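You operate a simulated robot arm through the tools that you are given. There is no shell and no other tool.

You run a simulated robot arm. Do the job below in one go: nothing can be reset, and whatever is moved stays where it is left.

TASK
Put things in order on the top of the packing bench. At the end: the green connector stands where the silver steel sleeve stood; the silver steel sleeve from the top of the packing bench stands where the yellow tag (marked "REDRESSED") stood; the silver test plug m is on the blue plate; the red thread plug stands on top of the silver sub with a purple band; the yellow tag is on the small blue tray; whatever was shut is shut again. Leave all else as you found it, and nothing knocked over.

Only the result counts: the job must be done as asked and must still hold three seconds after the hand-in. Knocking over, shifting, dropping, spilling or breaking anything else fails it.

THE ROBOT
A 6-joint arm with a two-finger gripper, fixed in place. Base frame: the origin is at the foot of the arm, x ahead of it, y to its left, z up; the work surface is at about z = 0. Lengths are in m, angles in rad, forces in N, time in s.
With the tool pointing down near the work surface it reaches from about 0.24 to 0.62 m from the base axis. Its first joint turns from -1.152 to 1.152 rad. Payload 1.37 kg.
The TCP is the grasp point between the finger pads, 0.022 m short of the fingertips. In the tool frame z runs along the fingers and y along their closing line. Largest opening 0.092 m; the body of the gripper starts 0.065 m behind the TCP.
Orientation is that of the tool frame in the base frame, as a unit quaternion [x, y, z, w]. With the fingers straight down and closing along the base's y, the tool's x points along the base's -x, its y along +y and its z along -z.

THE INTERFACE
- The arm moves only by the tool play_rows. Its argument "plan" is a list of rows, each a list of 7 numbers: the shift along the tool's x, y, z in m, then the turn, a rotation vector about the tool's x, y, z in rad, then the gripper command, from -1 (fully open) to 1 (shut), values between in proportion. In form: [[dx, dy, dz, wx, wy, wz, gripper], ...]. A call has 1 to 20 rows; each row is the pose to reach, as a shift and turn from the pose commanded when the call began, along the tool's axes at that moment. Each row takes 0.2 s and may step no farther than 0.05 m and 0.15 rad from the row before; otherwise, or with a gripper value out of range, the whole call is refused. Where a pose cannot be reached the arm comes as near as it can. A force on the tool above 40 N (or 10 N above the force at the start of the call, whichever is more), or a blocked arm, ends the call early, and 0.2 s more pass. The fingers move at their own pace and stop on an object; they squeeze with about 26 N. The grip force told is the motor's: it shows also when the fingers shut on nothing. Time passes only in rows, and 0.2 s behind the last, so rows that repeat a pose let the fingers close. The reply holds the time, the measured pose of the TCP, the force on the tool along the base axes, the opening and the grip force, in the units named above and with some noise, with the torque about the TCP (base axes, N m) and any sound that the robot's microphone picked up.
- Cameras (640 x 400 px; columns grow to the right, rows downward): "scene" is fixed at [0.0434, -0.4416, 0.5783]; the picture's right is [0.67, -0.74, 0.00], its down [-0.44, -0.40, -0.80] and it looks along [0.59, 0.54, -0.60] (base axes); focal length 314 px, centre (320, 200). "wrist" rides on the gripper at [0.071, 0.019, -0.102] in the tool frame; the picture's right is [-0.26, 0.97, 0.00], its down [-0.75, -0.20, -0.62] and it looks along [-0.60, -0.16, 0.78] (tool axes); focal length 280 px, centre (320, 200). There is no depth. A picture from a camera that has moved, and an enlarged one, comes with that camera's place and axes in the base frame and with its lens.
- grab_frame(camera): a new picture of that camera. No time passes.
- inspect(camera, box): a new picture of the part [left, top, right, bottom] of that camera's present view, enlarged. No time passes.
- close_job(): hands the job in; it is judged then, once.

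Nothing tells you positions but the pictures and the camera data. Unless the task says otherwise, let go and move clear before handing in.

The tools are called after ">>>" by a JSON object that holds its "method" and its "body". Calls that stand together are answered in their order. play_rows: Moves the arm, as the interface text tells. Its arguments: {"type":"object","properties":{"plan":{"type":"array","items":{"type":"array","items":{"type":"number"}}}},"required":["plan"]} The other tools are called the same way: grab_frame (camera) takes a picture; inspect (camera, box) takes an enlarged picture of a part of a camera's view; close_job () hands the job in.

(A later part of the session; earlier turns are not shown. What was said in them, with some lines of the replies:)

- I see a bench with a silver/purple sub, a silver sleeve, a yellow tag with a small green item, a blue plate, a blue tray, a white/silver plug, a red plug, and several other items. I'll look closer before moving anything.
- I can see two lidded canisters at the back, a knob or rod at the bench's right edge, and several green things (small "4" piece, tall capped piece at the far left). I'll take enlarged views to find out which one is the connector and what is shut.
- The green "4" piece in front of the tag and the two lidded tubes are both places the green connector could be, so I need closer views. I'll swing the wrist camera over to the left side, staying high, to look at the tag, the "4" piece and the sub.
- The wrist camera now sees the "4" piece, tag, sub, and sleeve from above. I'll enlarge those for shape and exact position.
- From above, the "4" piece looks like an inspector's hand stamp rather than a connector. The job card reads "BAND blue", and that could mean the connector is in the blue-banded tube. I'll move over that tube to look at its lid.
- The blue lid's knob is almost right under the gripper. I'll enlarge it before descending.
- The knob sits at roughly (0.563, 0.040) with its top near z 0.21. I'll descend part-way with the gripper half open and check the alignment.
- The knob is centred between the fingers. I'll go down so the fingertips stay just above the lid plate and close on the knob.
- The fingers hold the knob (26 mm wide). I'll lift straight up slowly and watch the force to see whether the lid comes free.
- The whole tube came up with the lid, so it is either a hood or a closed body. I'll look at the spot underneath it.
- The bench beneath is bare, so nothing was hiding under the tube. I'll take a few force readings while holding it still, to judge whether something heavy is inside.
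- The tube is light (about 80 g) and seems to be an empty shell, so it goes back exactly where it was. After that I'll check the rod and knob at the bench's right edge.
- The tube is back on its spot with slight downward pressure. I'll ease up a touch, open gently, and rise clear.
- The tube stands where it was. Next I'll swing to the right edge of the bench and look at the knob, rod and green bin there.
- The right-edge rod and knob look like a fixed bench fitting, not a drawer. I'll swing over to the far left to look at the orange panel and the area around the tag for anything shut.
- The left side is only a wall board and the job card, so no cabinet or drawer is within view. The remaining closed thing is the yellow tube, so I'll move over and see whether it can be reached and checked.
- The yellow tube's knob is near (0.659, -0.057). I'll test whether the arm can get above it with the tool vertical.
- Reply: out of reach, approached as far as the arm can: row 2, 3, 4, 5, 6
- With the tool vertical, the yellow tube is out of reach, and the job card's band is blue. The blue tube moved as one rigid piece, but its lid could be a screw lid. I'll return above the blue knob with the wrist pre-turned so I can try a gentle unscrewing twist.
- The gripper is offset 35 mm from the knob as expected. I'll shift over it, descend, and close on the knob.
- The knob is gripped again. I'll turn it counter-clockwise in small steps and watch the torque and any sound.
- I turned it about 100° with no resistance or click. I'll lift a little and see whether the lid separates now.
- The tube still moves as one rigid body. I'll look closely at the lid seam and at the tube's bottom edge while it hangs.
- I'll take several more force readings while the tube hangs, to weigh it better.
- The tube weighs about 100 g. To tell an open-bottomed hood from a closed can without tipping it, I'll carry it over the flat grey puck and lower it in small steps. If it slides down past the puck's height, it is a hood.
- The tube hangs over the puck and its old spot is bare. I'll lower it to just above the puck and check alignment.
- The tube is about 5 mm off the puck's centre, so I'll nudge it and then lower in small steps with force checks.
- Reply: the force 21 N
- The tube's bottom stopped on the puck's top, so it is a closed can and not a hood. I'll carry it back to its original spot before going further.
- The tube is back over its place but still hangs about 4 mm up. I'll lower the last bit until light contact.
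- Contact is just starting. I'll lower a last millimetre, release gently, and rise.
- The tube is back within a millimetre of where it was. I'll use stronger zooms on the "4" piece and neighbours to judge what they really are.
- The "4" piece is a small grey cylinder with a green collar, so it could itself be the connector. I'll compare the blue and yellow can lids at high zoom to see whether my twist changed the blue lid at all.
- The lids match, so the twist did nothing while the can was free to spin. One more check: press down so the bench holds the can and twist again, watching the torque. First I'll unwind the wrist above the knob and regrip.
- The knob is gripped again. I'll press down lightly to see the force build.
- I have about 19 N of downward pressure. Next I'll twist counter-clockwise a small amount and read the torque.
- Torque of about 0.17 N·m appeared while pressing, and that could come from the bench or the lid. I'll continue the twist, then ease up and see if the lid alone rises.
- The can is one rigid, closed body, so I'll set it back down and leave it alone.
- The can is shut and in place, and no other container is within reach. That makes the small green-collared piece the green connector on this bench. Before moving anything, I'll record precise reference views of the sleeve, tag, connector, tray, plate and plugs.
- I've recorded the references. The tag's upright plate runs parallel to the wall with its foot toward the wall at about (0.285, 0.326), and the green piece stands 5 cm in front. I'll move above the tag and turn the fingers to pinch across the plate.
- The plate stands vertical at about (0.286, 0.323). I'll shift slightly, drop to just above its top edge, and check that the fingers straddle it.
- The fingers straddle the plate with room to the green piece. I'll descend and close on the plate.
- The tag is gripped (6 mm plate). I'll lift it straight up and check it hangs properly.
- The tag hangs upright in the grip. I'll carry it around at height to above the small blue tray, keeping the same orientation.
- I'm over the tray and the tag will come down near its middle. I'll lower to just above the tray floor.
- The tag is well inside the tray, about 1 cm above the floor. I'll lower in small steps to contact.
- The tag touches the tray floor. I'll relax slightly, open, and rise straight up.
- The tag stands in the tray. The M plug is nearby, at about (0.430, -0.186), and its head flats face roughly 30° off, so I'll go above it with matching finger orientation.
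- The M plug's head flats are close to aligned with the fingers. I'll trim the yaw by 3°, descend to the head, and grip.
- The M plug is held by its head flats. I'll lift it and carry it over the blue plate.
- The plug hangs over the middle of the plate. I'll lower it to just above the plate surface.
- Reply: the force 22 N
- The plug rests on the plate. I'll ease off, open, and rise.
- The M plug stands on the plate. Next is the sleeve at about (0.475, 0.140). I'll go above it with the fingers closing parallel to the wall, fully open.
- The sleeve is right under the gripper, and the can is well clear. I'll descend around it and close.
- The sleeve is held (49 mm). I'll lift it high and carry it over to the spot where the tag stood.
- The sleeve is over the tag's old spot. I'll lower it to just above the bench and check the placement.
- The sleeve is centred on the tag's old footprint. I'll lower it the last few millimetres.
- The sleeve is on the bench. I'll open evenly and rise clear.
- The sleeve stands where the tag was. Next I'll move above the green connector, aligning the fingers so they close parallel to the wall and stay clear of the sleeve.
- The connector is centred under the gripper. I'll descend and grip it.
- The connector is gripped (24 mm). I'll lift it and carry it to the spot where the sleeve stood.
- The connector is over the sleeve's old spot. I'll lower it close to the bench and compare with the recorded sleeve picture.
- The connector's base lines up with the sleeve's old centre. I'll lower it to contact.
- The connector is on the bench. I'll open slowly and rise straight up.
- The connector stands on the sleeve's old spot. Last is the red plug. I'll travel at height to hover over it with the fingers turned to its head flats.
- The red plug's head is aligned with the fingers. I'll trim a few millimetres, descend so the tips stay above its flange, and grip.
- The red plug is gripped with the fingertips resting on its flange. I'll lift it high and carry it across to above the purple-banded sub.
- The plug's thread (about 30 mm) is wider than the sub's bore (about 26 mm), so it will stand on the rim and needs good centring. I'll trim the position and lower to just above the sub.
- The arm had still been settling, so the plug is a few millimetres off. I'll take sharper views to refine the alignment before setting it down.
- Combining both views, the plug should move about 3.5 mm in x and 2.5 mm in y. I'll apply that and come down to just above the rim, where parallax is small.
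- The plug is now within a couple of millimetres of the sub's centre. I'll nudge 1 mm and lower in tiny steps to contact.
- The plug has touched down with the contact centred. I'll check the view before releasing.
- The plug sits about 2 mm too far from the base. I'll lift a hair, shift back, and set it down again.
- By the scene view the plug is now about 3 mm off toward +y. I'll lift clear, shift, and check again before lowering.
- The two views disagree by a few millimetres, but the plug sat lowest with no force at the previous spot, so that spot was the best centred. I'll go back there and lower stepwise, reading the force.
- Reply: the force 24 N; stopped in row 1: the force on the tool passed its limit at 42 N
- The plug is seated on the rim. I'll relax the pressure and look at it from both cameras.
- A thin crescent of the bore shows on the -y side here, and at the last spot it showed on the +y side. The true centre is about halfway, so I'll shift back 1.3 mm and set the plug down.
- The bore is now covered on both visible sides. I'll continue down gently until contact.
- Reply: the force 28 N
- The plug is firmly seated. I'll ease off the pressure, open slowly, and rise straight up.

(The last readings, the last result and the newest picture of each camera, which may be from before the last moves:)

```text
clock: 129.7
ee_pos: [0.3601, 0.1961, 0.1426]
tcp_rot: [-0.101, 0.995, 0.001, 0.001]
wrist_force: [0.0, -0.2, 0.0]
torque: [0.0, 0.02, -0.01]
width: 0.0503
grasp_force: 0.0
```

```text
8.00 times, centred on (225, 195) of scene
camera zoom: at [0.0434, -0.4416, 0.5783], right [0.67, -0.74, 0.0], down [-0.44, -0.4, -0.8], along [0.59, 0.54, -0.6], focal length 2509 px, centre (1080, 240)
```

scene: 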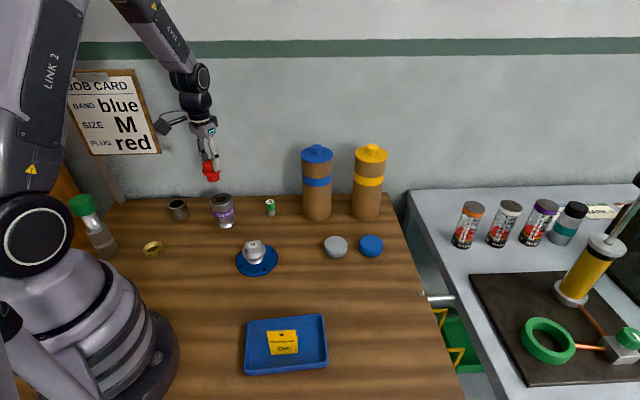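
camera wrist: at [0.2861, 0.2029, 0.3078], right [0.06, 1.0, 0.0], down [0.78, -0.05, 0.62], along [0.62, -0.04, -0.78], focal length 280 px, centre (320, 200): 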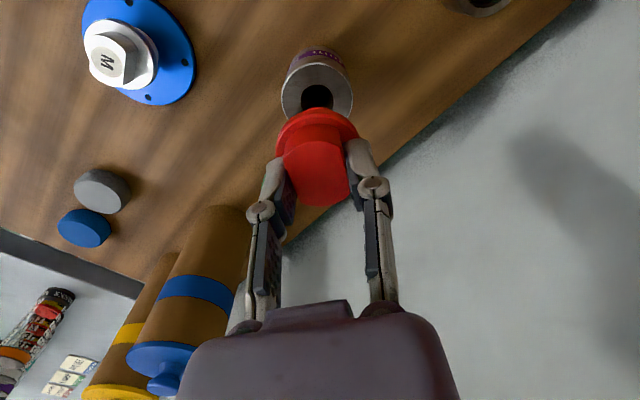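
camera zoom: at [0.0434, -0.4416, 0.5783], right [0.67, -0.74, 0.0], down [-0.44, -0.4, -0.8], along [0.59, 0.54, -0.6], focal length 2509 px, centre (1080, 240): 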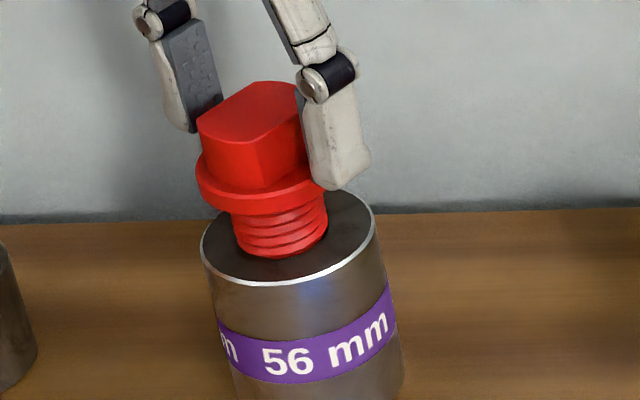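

The plug stands by itself. I'll rise straight up, clear of it.

>>> {"method": "play_rows", "body": {"plan": [[0, 0, -0.005, 0, 0, 0, -0.1], [0, 0, -0.015, 0, 0, 0, -0.1], [0, 0, -0.035, 0, 0, 0, -0.1], [0, 0, -0.065, 0, 0, 0, -0.1], [0, 0, -0.1, 0, 0, 0, -0.1], [0, 0, -0.13, 0, 0, 0, -0.1]]}}

>>> {"method": "grab_frame", "body": {"camera": "scene"}}

>>> {"method": "inspect", "body": {"camera": "scene", "box": [200, 175, 250, 235]}}

>>> {"method": "grab_frame", "body": {"camera": "wrist"}}

```text
clock: 131.1
ee_pos: [0.3621, 0.198, 0.2729]
tcp_rot: [-0.101, 0.995, 0.001, 0.001]
wrist_force: [-0.9, -0.6, 0.6]
torque: [0.01, 0.0, 0.01]
width: 0.0506
grasp_force: 0.0
```

```text
taken
```

scene: 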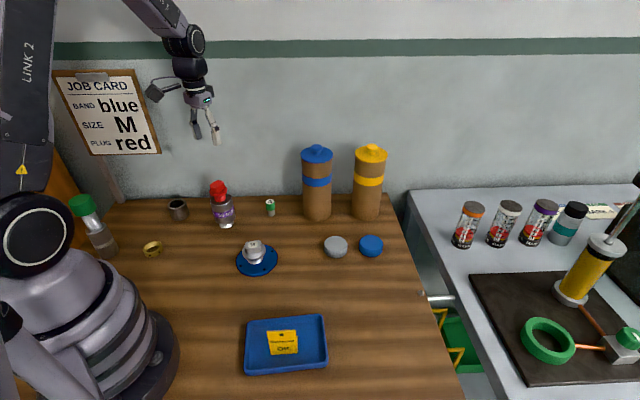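

```text
6.67 times, centred on (225, 205) of scene
camera zoom: at [0.0434, -0.4416, 0.5783], right [0.67, -0.74, 0.0], down [-0.44, -0.4, -0.8], along [0.59, 0.54, -0.6], focal length 2091 px, centre (953, 167)
```

zoom: 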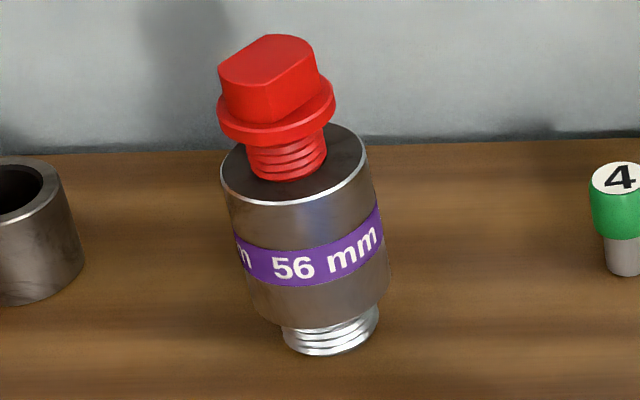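

```text
taken
camera wrist: at [0.2901, 0.2006, 0.3754], right [0.06, 1.0, 0.0], down [0.78, -0.05, 0.63], along [0.63, -0.04, -0.78], focal length 280 px, centre (320, 200)
```

wrist: 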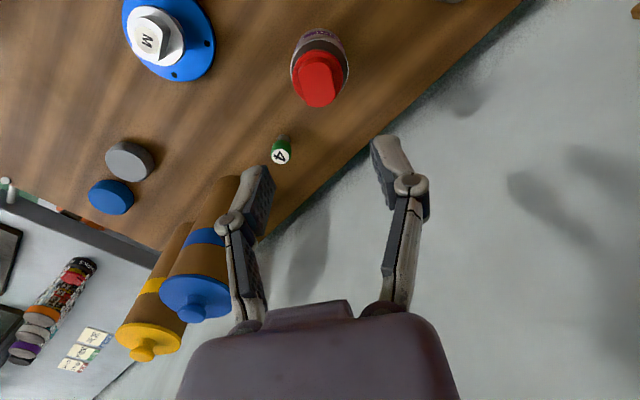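

All five placements are done. I'll check the finished layout closely, including that the blue can sits where it started.

>>> {"method": "inspect", "body": {"camera": "scene", "box": [280, 130, 410, 230]}}

>>> {"method": "inspect", "body": {"camera": "scene", "box": [225, 230, 425, 390]}}

>>> {"method": "inspect", "body": {"camera": "scene", "box": [60, 180, 300, 290]}}

```text
4.00 times, centred on (345, 180) of scene
camera zoom: at [0.0434, -0.4416, 0.5783], right [0.67, -0.74, 0.0], down [-0.44, -0.4, -0.8], along [0.59, 0.54, -0.6], focal length 1254 px, centre (220, 280)
```

zoom: 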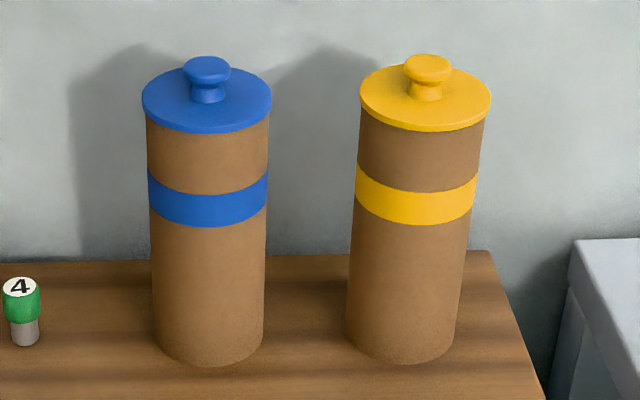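

```text
2.50 times, centred on (325, 310) of scene
camera zoom: at [0.0434, -0.4416, 0.5783], right [0.67, -0.74, 0.0], down [-0.44, -0.4, -0.8], along [0.59, 0.54, -0.6], focal length 784 px, centre (308, -75)
```

zoom: 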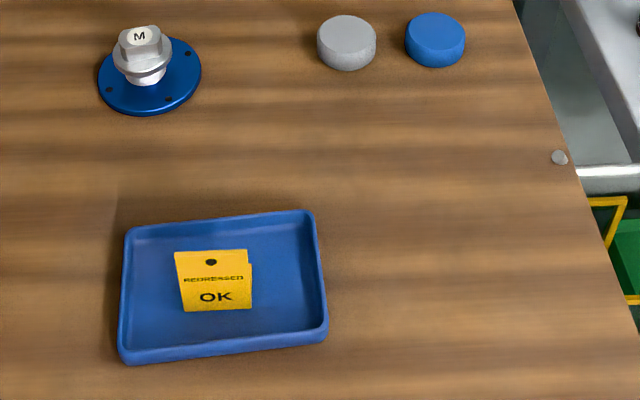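

```text
2.67 times, centred on (180, 235) of scene
camera zoom: at [0.0434, -0.4416, 0.5783], right [0.67, -0.74, 0.0], down [-0.44, -0.4, -0.8], along [0.59, 0.54, -0.6], focal length 836 px, centre (693, 107)
```

zoom: 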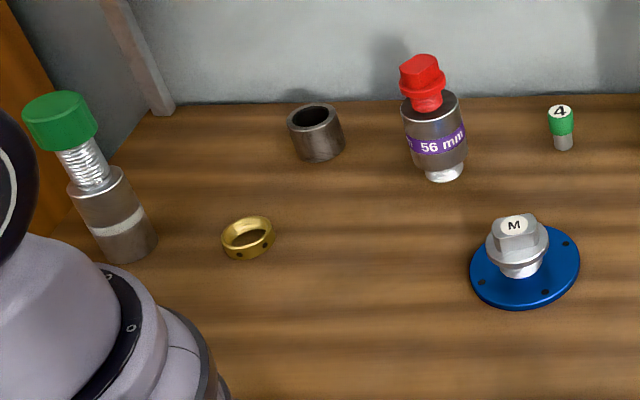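

Everything asked for is in place. The blue can sits about 4 mm further back than at the start, so I'll go back to nudge it home. While it is lifted I'll also give it a gentle shake to hear whether anything is inside.

>>> {"method": "play_rows", "body": {"plan": [[-0.0242, -0.0274, -0.01, 0, 0, 0, -0.3], [-0.0484, -0.0549, -0.02, 0, 0, 0, -0.3], [-0.0726, -0.0823, -0.03, 0, 0, 0, -0.3], [-0.0968, -0.1097, -0.03, 0, 0, 0, -0.3], [-0.121, -0.1371, -0.03, 0, 0, 0, -0.3], [-0.1452, -0.1646, -0.03, 0, 0, 0, -0.3], [-0.1694, -0.192, -0.03, 0, 0, 0, -0.3], [-0.1694, -0.192, -0.03, 0, 0, 0, -0.3], [-0.1694, -0.192, -0.03, 0, 0, 0, -0.3]]}}

>>> {"method": "grab_frame", "body": {"camera": "wrist"}}

```text
clock: 133.1
ee_pos: [0.5643, 0.0446, 0.3008]
tcp_rot: [-0.101, 0.995, 0.0, 0.001]
wrist_force: [-0.2, -0.5, -0.6]
torque: [-0.02, 0.03, 0.03]
width: 0.0597
grasp_force: 0.1
```

```text
taken
camera wrist: at [0.4918, 0.0477, 0.4033], right [0.06, 1.0, 0.0], down [0.78, -0.05, 0.63], along [0.63, -0.04, -0.78], focal length 280 px, centre (320, 200)
```

wrist: 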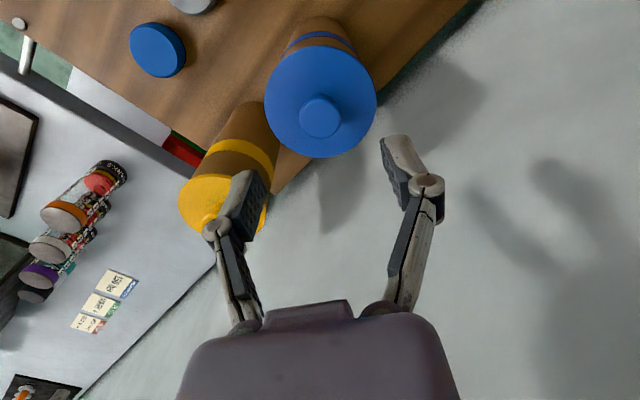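

The knob is right below. I'll descend and grip it again.

>>> {"method": "play_rows", "body": {"plan": [[-0.0034, -0.0007, 0.02, 0, 0, 0, -0.3], [-0.0034, -0.0007, 0.045, 0, 0, 0, -0.3], [-0.0034, -0.0007, 0.065, 0, 0, 0, -0.3], [-0.0034, -0.0007, 0.078, 0, 0, 0, -0.3], [-0.0034, -0.0007, 0.0815, 0, 0, 0, -0.3], [-0.0034, -0.0007, 0.0815, 0, 0, 0, 0.2], [-0.0034, -0.0007, 0.0815, 0, 0, 0, 1], [-0.0034, -0.0007, 0.0815, 0, 0, 0, 1], [-0.0034, -0.0007, 0.0815, 0, 0, 0, 1]]}}

>>> {"method": "inspect", "body": {"camera": "scene", "box": [280, 130, 410, 230]}}

```text
clock: 135.1
ee_pos: [0.569, 0.0426, 0.2209]
tcp_rot: [-0.101, 0.995, 0.001, 0.0]
wrist_force: [-0.4, 0.9, 0.6]
torque: [-0.06, 0.03, -0.04]
width: 0.0257
grasp_force: 26.4
```

```text
4.00 times, centred on (345, 180) of scene
camera zoom: at [0.0434, -0.4416, 0.5783], right [0.67, -0.74, 0.0], down [-0.44, -0.4, -0.8], along [0.59, 0.54, -0.6], focal length 1254 px, centre (220, 280)
```

zoom: 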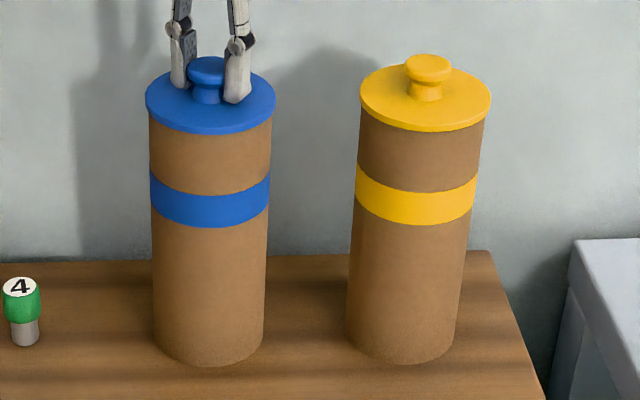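

The knob is gripped. I'll lift a few centimetres and shake gently side to side, listening.

>>> {"method": "play_rows", "body": {"plan": [[0, 0, -0.015, 0, 0, 0, 1], [0, 0, -0.035, 0, 0, 0, 1], [0, 0, -0.05, 0, 0, 0, 1], [0.02, 0, -0.05, 0, 0, 0, 1], [-0.015, 0, -0.05, 0, 0, 0, 1], [0.02, 0, -0.05, 0, 0, 0, 1], [-0.015, 0, -0.05, 0, 0, 0, 1], [0.02, 0, -0.05, 0, 0, 0, 1], [0.0, 0, -0.05, 0, 0, 0, 1], [0.0, 0, -0.05, 0, 0, 0, 1]]}}

>>> {"method": "inspect", "body": {"camera": "scene", "box": [280, 120, 410, 230]}}

```text
clock: 137.2
ee_pos: [0.5681, 0.0433, 0.2683]
tcp_rot: [-0.101, 0.995, 0.001, 0.001]
wrist_force: [-0.9, -0.3, -1.7]
torque: [0.04, 0.03, -0.01]
width: 0.026
grasp_force: 26.6
```

```text
3.64 times, centred on (345, 175) of scene
camera zoom: at [0.0434, -0.4416, 0.5783], right [0.67, -0.74, 0.0], down [-0.44, -0.4, -0.8], along [0.59, 0.54, -0.6], focal length 1140 px, centre (229, 291)
```

zoom: 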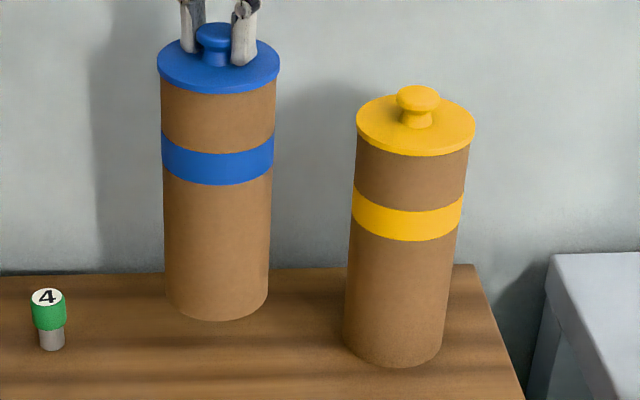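

There was no sound, so nothing is loose inside. I'll lower the can again with the small correction and compare with the starting picture.

>>> {"method": "play_rows", "body": {"plan": [[0.0035, -0.002, 0.015, 0, 0, 0, 1], [0.0035, -0.002, 0.03, 0, 0, 0, 1], [0.0035, -0.002, 0.042, 0, 0, 0, 1], [0.0035, -0.002, 0.047, 0, 0, 0, 1], [0.0035, -0.002, 0.047, 0, 0, 0, 1]]}}

>>> {"method": "inspect", "body": {"camera": "scene", "box": [280, 130, 410, 230]}}

```text
clock: 138.4
ee_pos: [0.5649, 0.0399, 0.2233]
tcp_rot: [-0.101, 0.995, 0.001, 0.0]
wrist_force: [-0.5, 0.9, -0.5]
torque: [0.03, 0.0, 0.04]
width: 0.026
grasp_force: 26.2
```

```text
4.00 times, centred on (345, 180) of scene
camera zoom: at [0.0434, -0.4416, 0.5783], right [0.67, -0.74, 0.0], down [-0.44, -0.4, -0.8], along [0.59, 0.54, -0.6], focal length 1254 px, centre (220, 280)
```

zoom: 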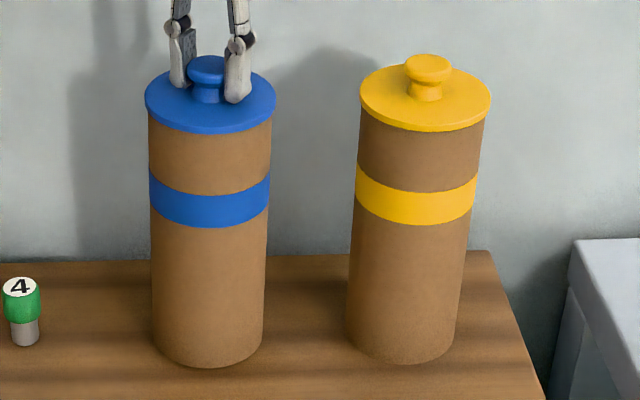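

The can's position now matches the starting picture. I'll lower the last 2–3 mm, relax, release, and rise.

>>> {"method": "play_rows", "body": {"plan": [[0, 0, 0.001, 0, 0, 0, 1], [0, 0, 0.002, 0, 0, 0, 1]]}}

>>> {"method": "play_rows", "body": {"plan": [[0, 0, 0.001, 0, 0, 0, 1]]}}

```text
clock: 139.1
ee_pos: [0.5644, 0.0388, 0.2207]
tcp_rot: [-0.101, 0.995, 0.001, 0.001]
wrist_force: [0.4, -0.4, -1.1]
torque: [-0.01, -0.02, -0.01]
width: 0.0261
grasp_force: 26.5
```

```text
clock: 139.4
ee_pos: [0.5651, 0.0391, 0.2211]
tcp_rot: [-0.101, 0.995, 0.001, 0.001]
wrist_force: [-1.1, 0.6, 2.8]
torque: [0.03, 0.21, -0.04]
width: 0.0263
grasp_force: 26.0
```

>>> {"method": "play_rows", "body": {"plan": [[0, 0, 0.0008, 0, 0, 0, 1], [0, 0, 0.0008, 0, 0, 0, 0.42], [0, 0, 0.0008, 0, 0, 0, 0.35], [0, 0, 0.0008, 0, 0, 0, 0.2], [0, 0, 0.0008, 0, 0, 0, -0.1], [0, 0, 0.0008, 0, 0, 0, -0.3], [0, 0, 0.0008, 0, 0, 0, -0.3], [0, 0, -0.015, 0, 0, 0, -0.3], [0, 0, -0.04, 0, 0, 0, -0.3], [0, 0, -0.08, 0, 0, 0, -0.3], [0, 0, -0.1, 0, 0, 0, -0.3]]}}

>>> {"method": "inspect", "body": {"camera": "scene", "box": [280, 130, 410, 230]}}

>>> {"method": "grab_frame", "body": {"camera": "scene"}}

```text
clock: 141.8
ee_pos: [0.5653, 0.038, 0.3209]
tcp_rot: [-0.101, 0.995, 0.001, 0.001]
wrist_force: [-0.6, 0.1, -0.5]
torque: [0.01, 0.0, -0.01]
width: 0.0598
grasp_force: 0.0
```

```text
4.00 times, centred on (345, 180) of scene
camera zoom: at [0.0434, -0.4416, 0.5783], right [0.67, -0.74, 0.0], down [-0.44, -0.4, -0.8], along [0.59, 0.54, -0.6], focal length 1254 px, centre (220, 280)
```

zoom: 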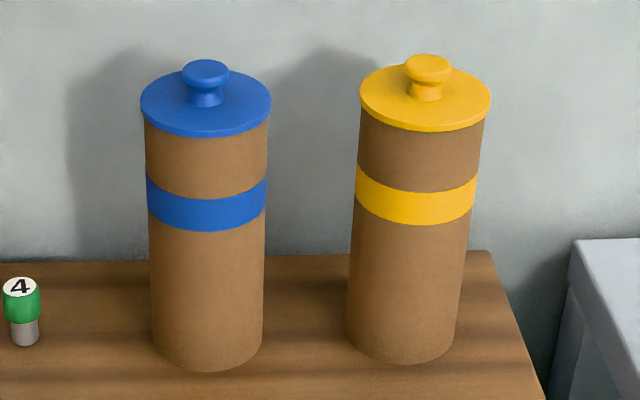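

```text
taken
```

scene: 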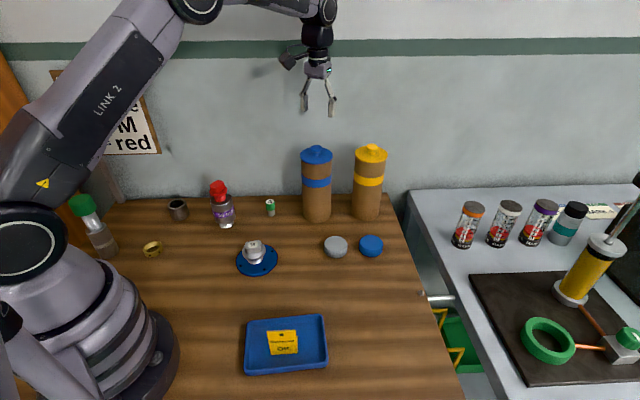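

The can is back within about a millimetre. Before handing in, I want to be sure about the can: I'll zoom on its body for texture marks that would show whether the lid can turn independently.

>>> {"method": "inspect", "body": {"camera": "scene", "box": [300, 160, 334, 182]}}

>>> {"method": "inspect", "body": {"camera": "scene", "box": [300, 190, 334, 226]}}

>>> {"method": "inspect", "body": {"camera": "scene", "box": [350, 190, 384, 226]}}

>>> {"method": "inspect", "body": {"camera": "wrist", "box": [280, 10, 360, 60]}}

```text
16.00 times, centred on (317, 171) of scene
camera zoom: at [0.0434, -0.4416, 0.5783], right [0.67, -0.74, 0.0], down [-0.44, -0.4, -0.8], along [0.59, 0.54, -0.6], focal length 5018 px, centre (368, 664)
```

zoom: 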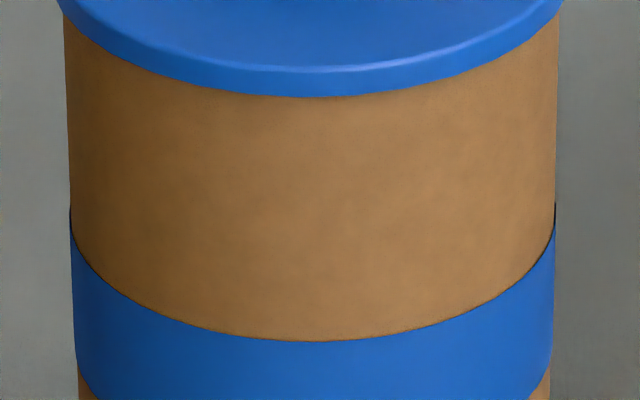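

```text
11.11 times, centred on (317, 208) of scene
camera zoom: at [0.0434, -0.4416, 0.5783], right [0.67, -0.74, 0.0], down [-0.44, -0.4, -0.8], along [0.59, 0.54, -0.6], focal length 3485 px, centre (353, 111)
```

zoom: 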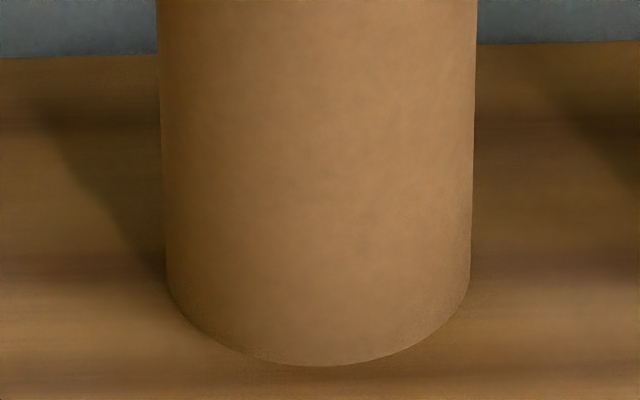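

```text
11.11 times, centred on (367, 208) of scene
camera zoom: at [0.0434, -0.4416, 0.5783], right [0.67, -0.74, 0.0], down [-0.44, -0.4, -0.8], along [0.59, 0.54, -0.6], focal length 3485 px, centre (-202, 111)
```

zoom: 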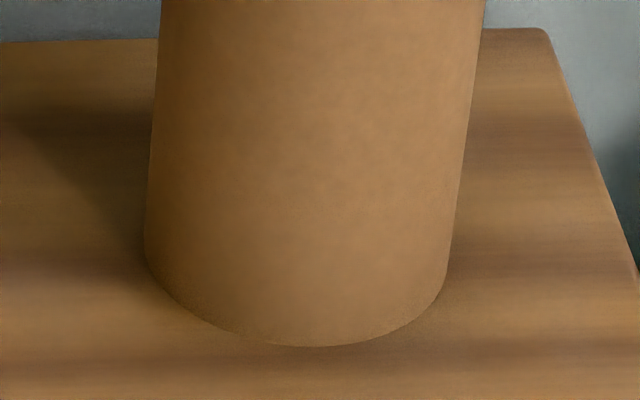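

```text
8.00 times, centred on (320, 35) of wrist
camera zoom: at [0.4938, 0.0407, 0.4243], right [0.06, 1.0, 0.0], down [0.78, -0.05, 0.63], along [0.63, -0.04, -0.78], focal length 2243 px, centre (320, 1520)
```

zoom: 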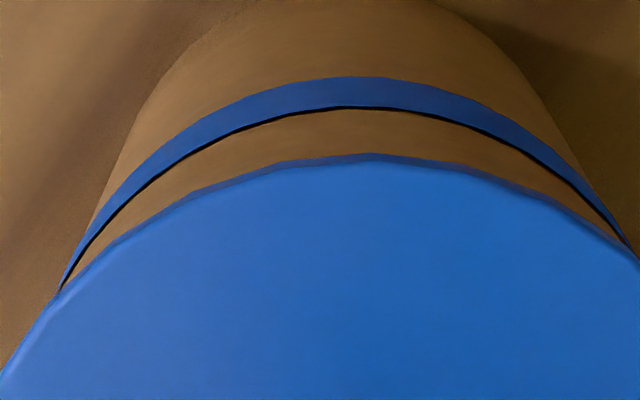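

All the placements hold:
- The tag is on the tray.
- The sleeve stands on the tag's old spot.
- The green piece stands on the sleeve's old spot.
- The M plug is on the plate.
- The red plug is on the purple-banded sub.

The cans are shut and in place, and the gripper is empty and clear. One last look at the stack, then I'll hand in.

>>> {"method": "inspect", "body": {"camera": "scene", "box": [140, 170, 300, 280]}}

```text
3.64 times, centred on (220, 225) of scene
camera zoom: at [0.0434, -0.4416, 0.5783], right [0.67, -0.74, 0.0], down [-0.44, -0.4, -0.8], along [0.59, 0.54, -0.6], focal length 1140 px, centre (684, 109)
```

zoom: 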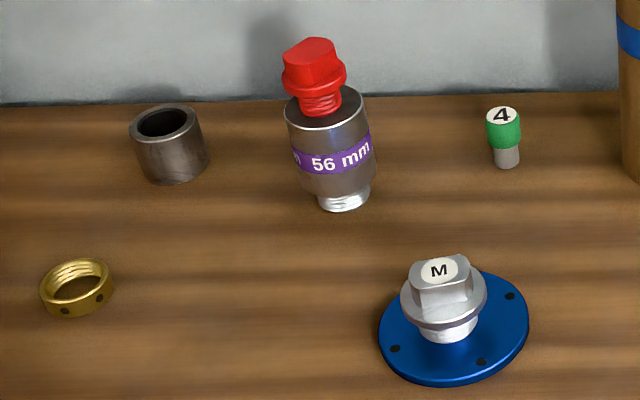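

Everything is standing as asked and nothing has been knocked over. I'm handing the job in now.

>>> {"method": "close_job", "body": {}}

```text
The job is handed in.
```

I handed the job in with all five placements done, but I'm not certain that the piece I moved as the green connector is the right one.

| Item | Where it is now |
|---|---|
| Green connector | On the silver steel sleeve's old spot |
| Silver steel sleeve | On the yellow tag's old spot |
| Silver test plug M | On the blue plate |
| Red thread plug | Standing on the purple-banded sub, a millimetre or two off centre |
| Yellow tag | Standing in the small blue tray |

- **Green connector:** nothing on the bench was labelled as a connector. I took it to be the small grey piece with a green collar marked "4" that stood in front of the tag. It could also be an inspector's stamp. I found no other movable green piece on the bench.
- **Blue-banded can:** the job card says "BAND blue", so I checked whether the connector was inside this can. I lifted, twisted, pressed and shook it, and briefly lowered it onto the grey puck. It stayed in one piece, weighed about 100 g and made no sound. It is shut and back within about 1–2 mm of where it stood.
- **Yellow-banded can:** I couldn't reach it with the tool pointing down, so I never touched or checked it.

Nothing was knocked over, and nothing else on the bench looked moved in the last pictures.
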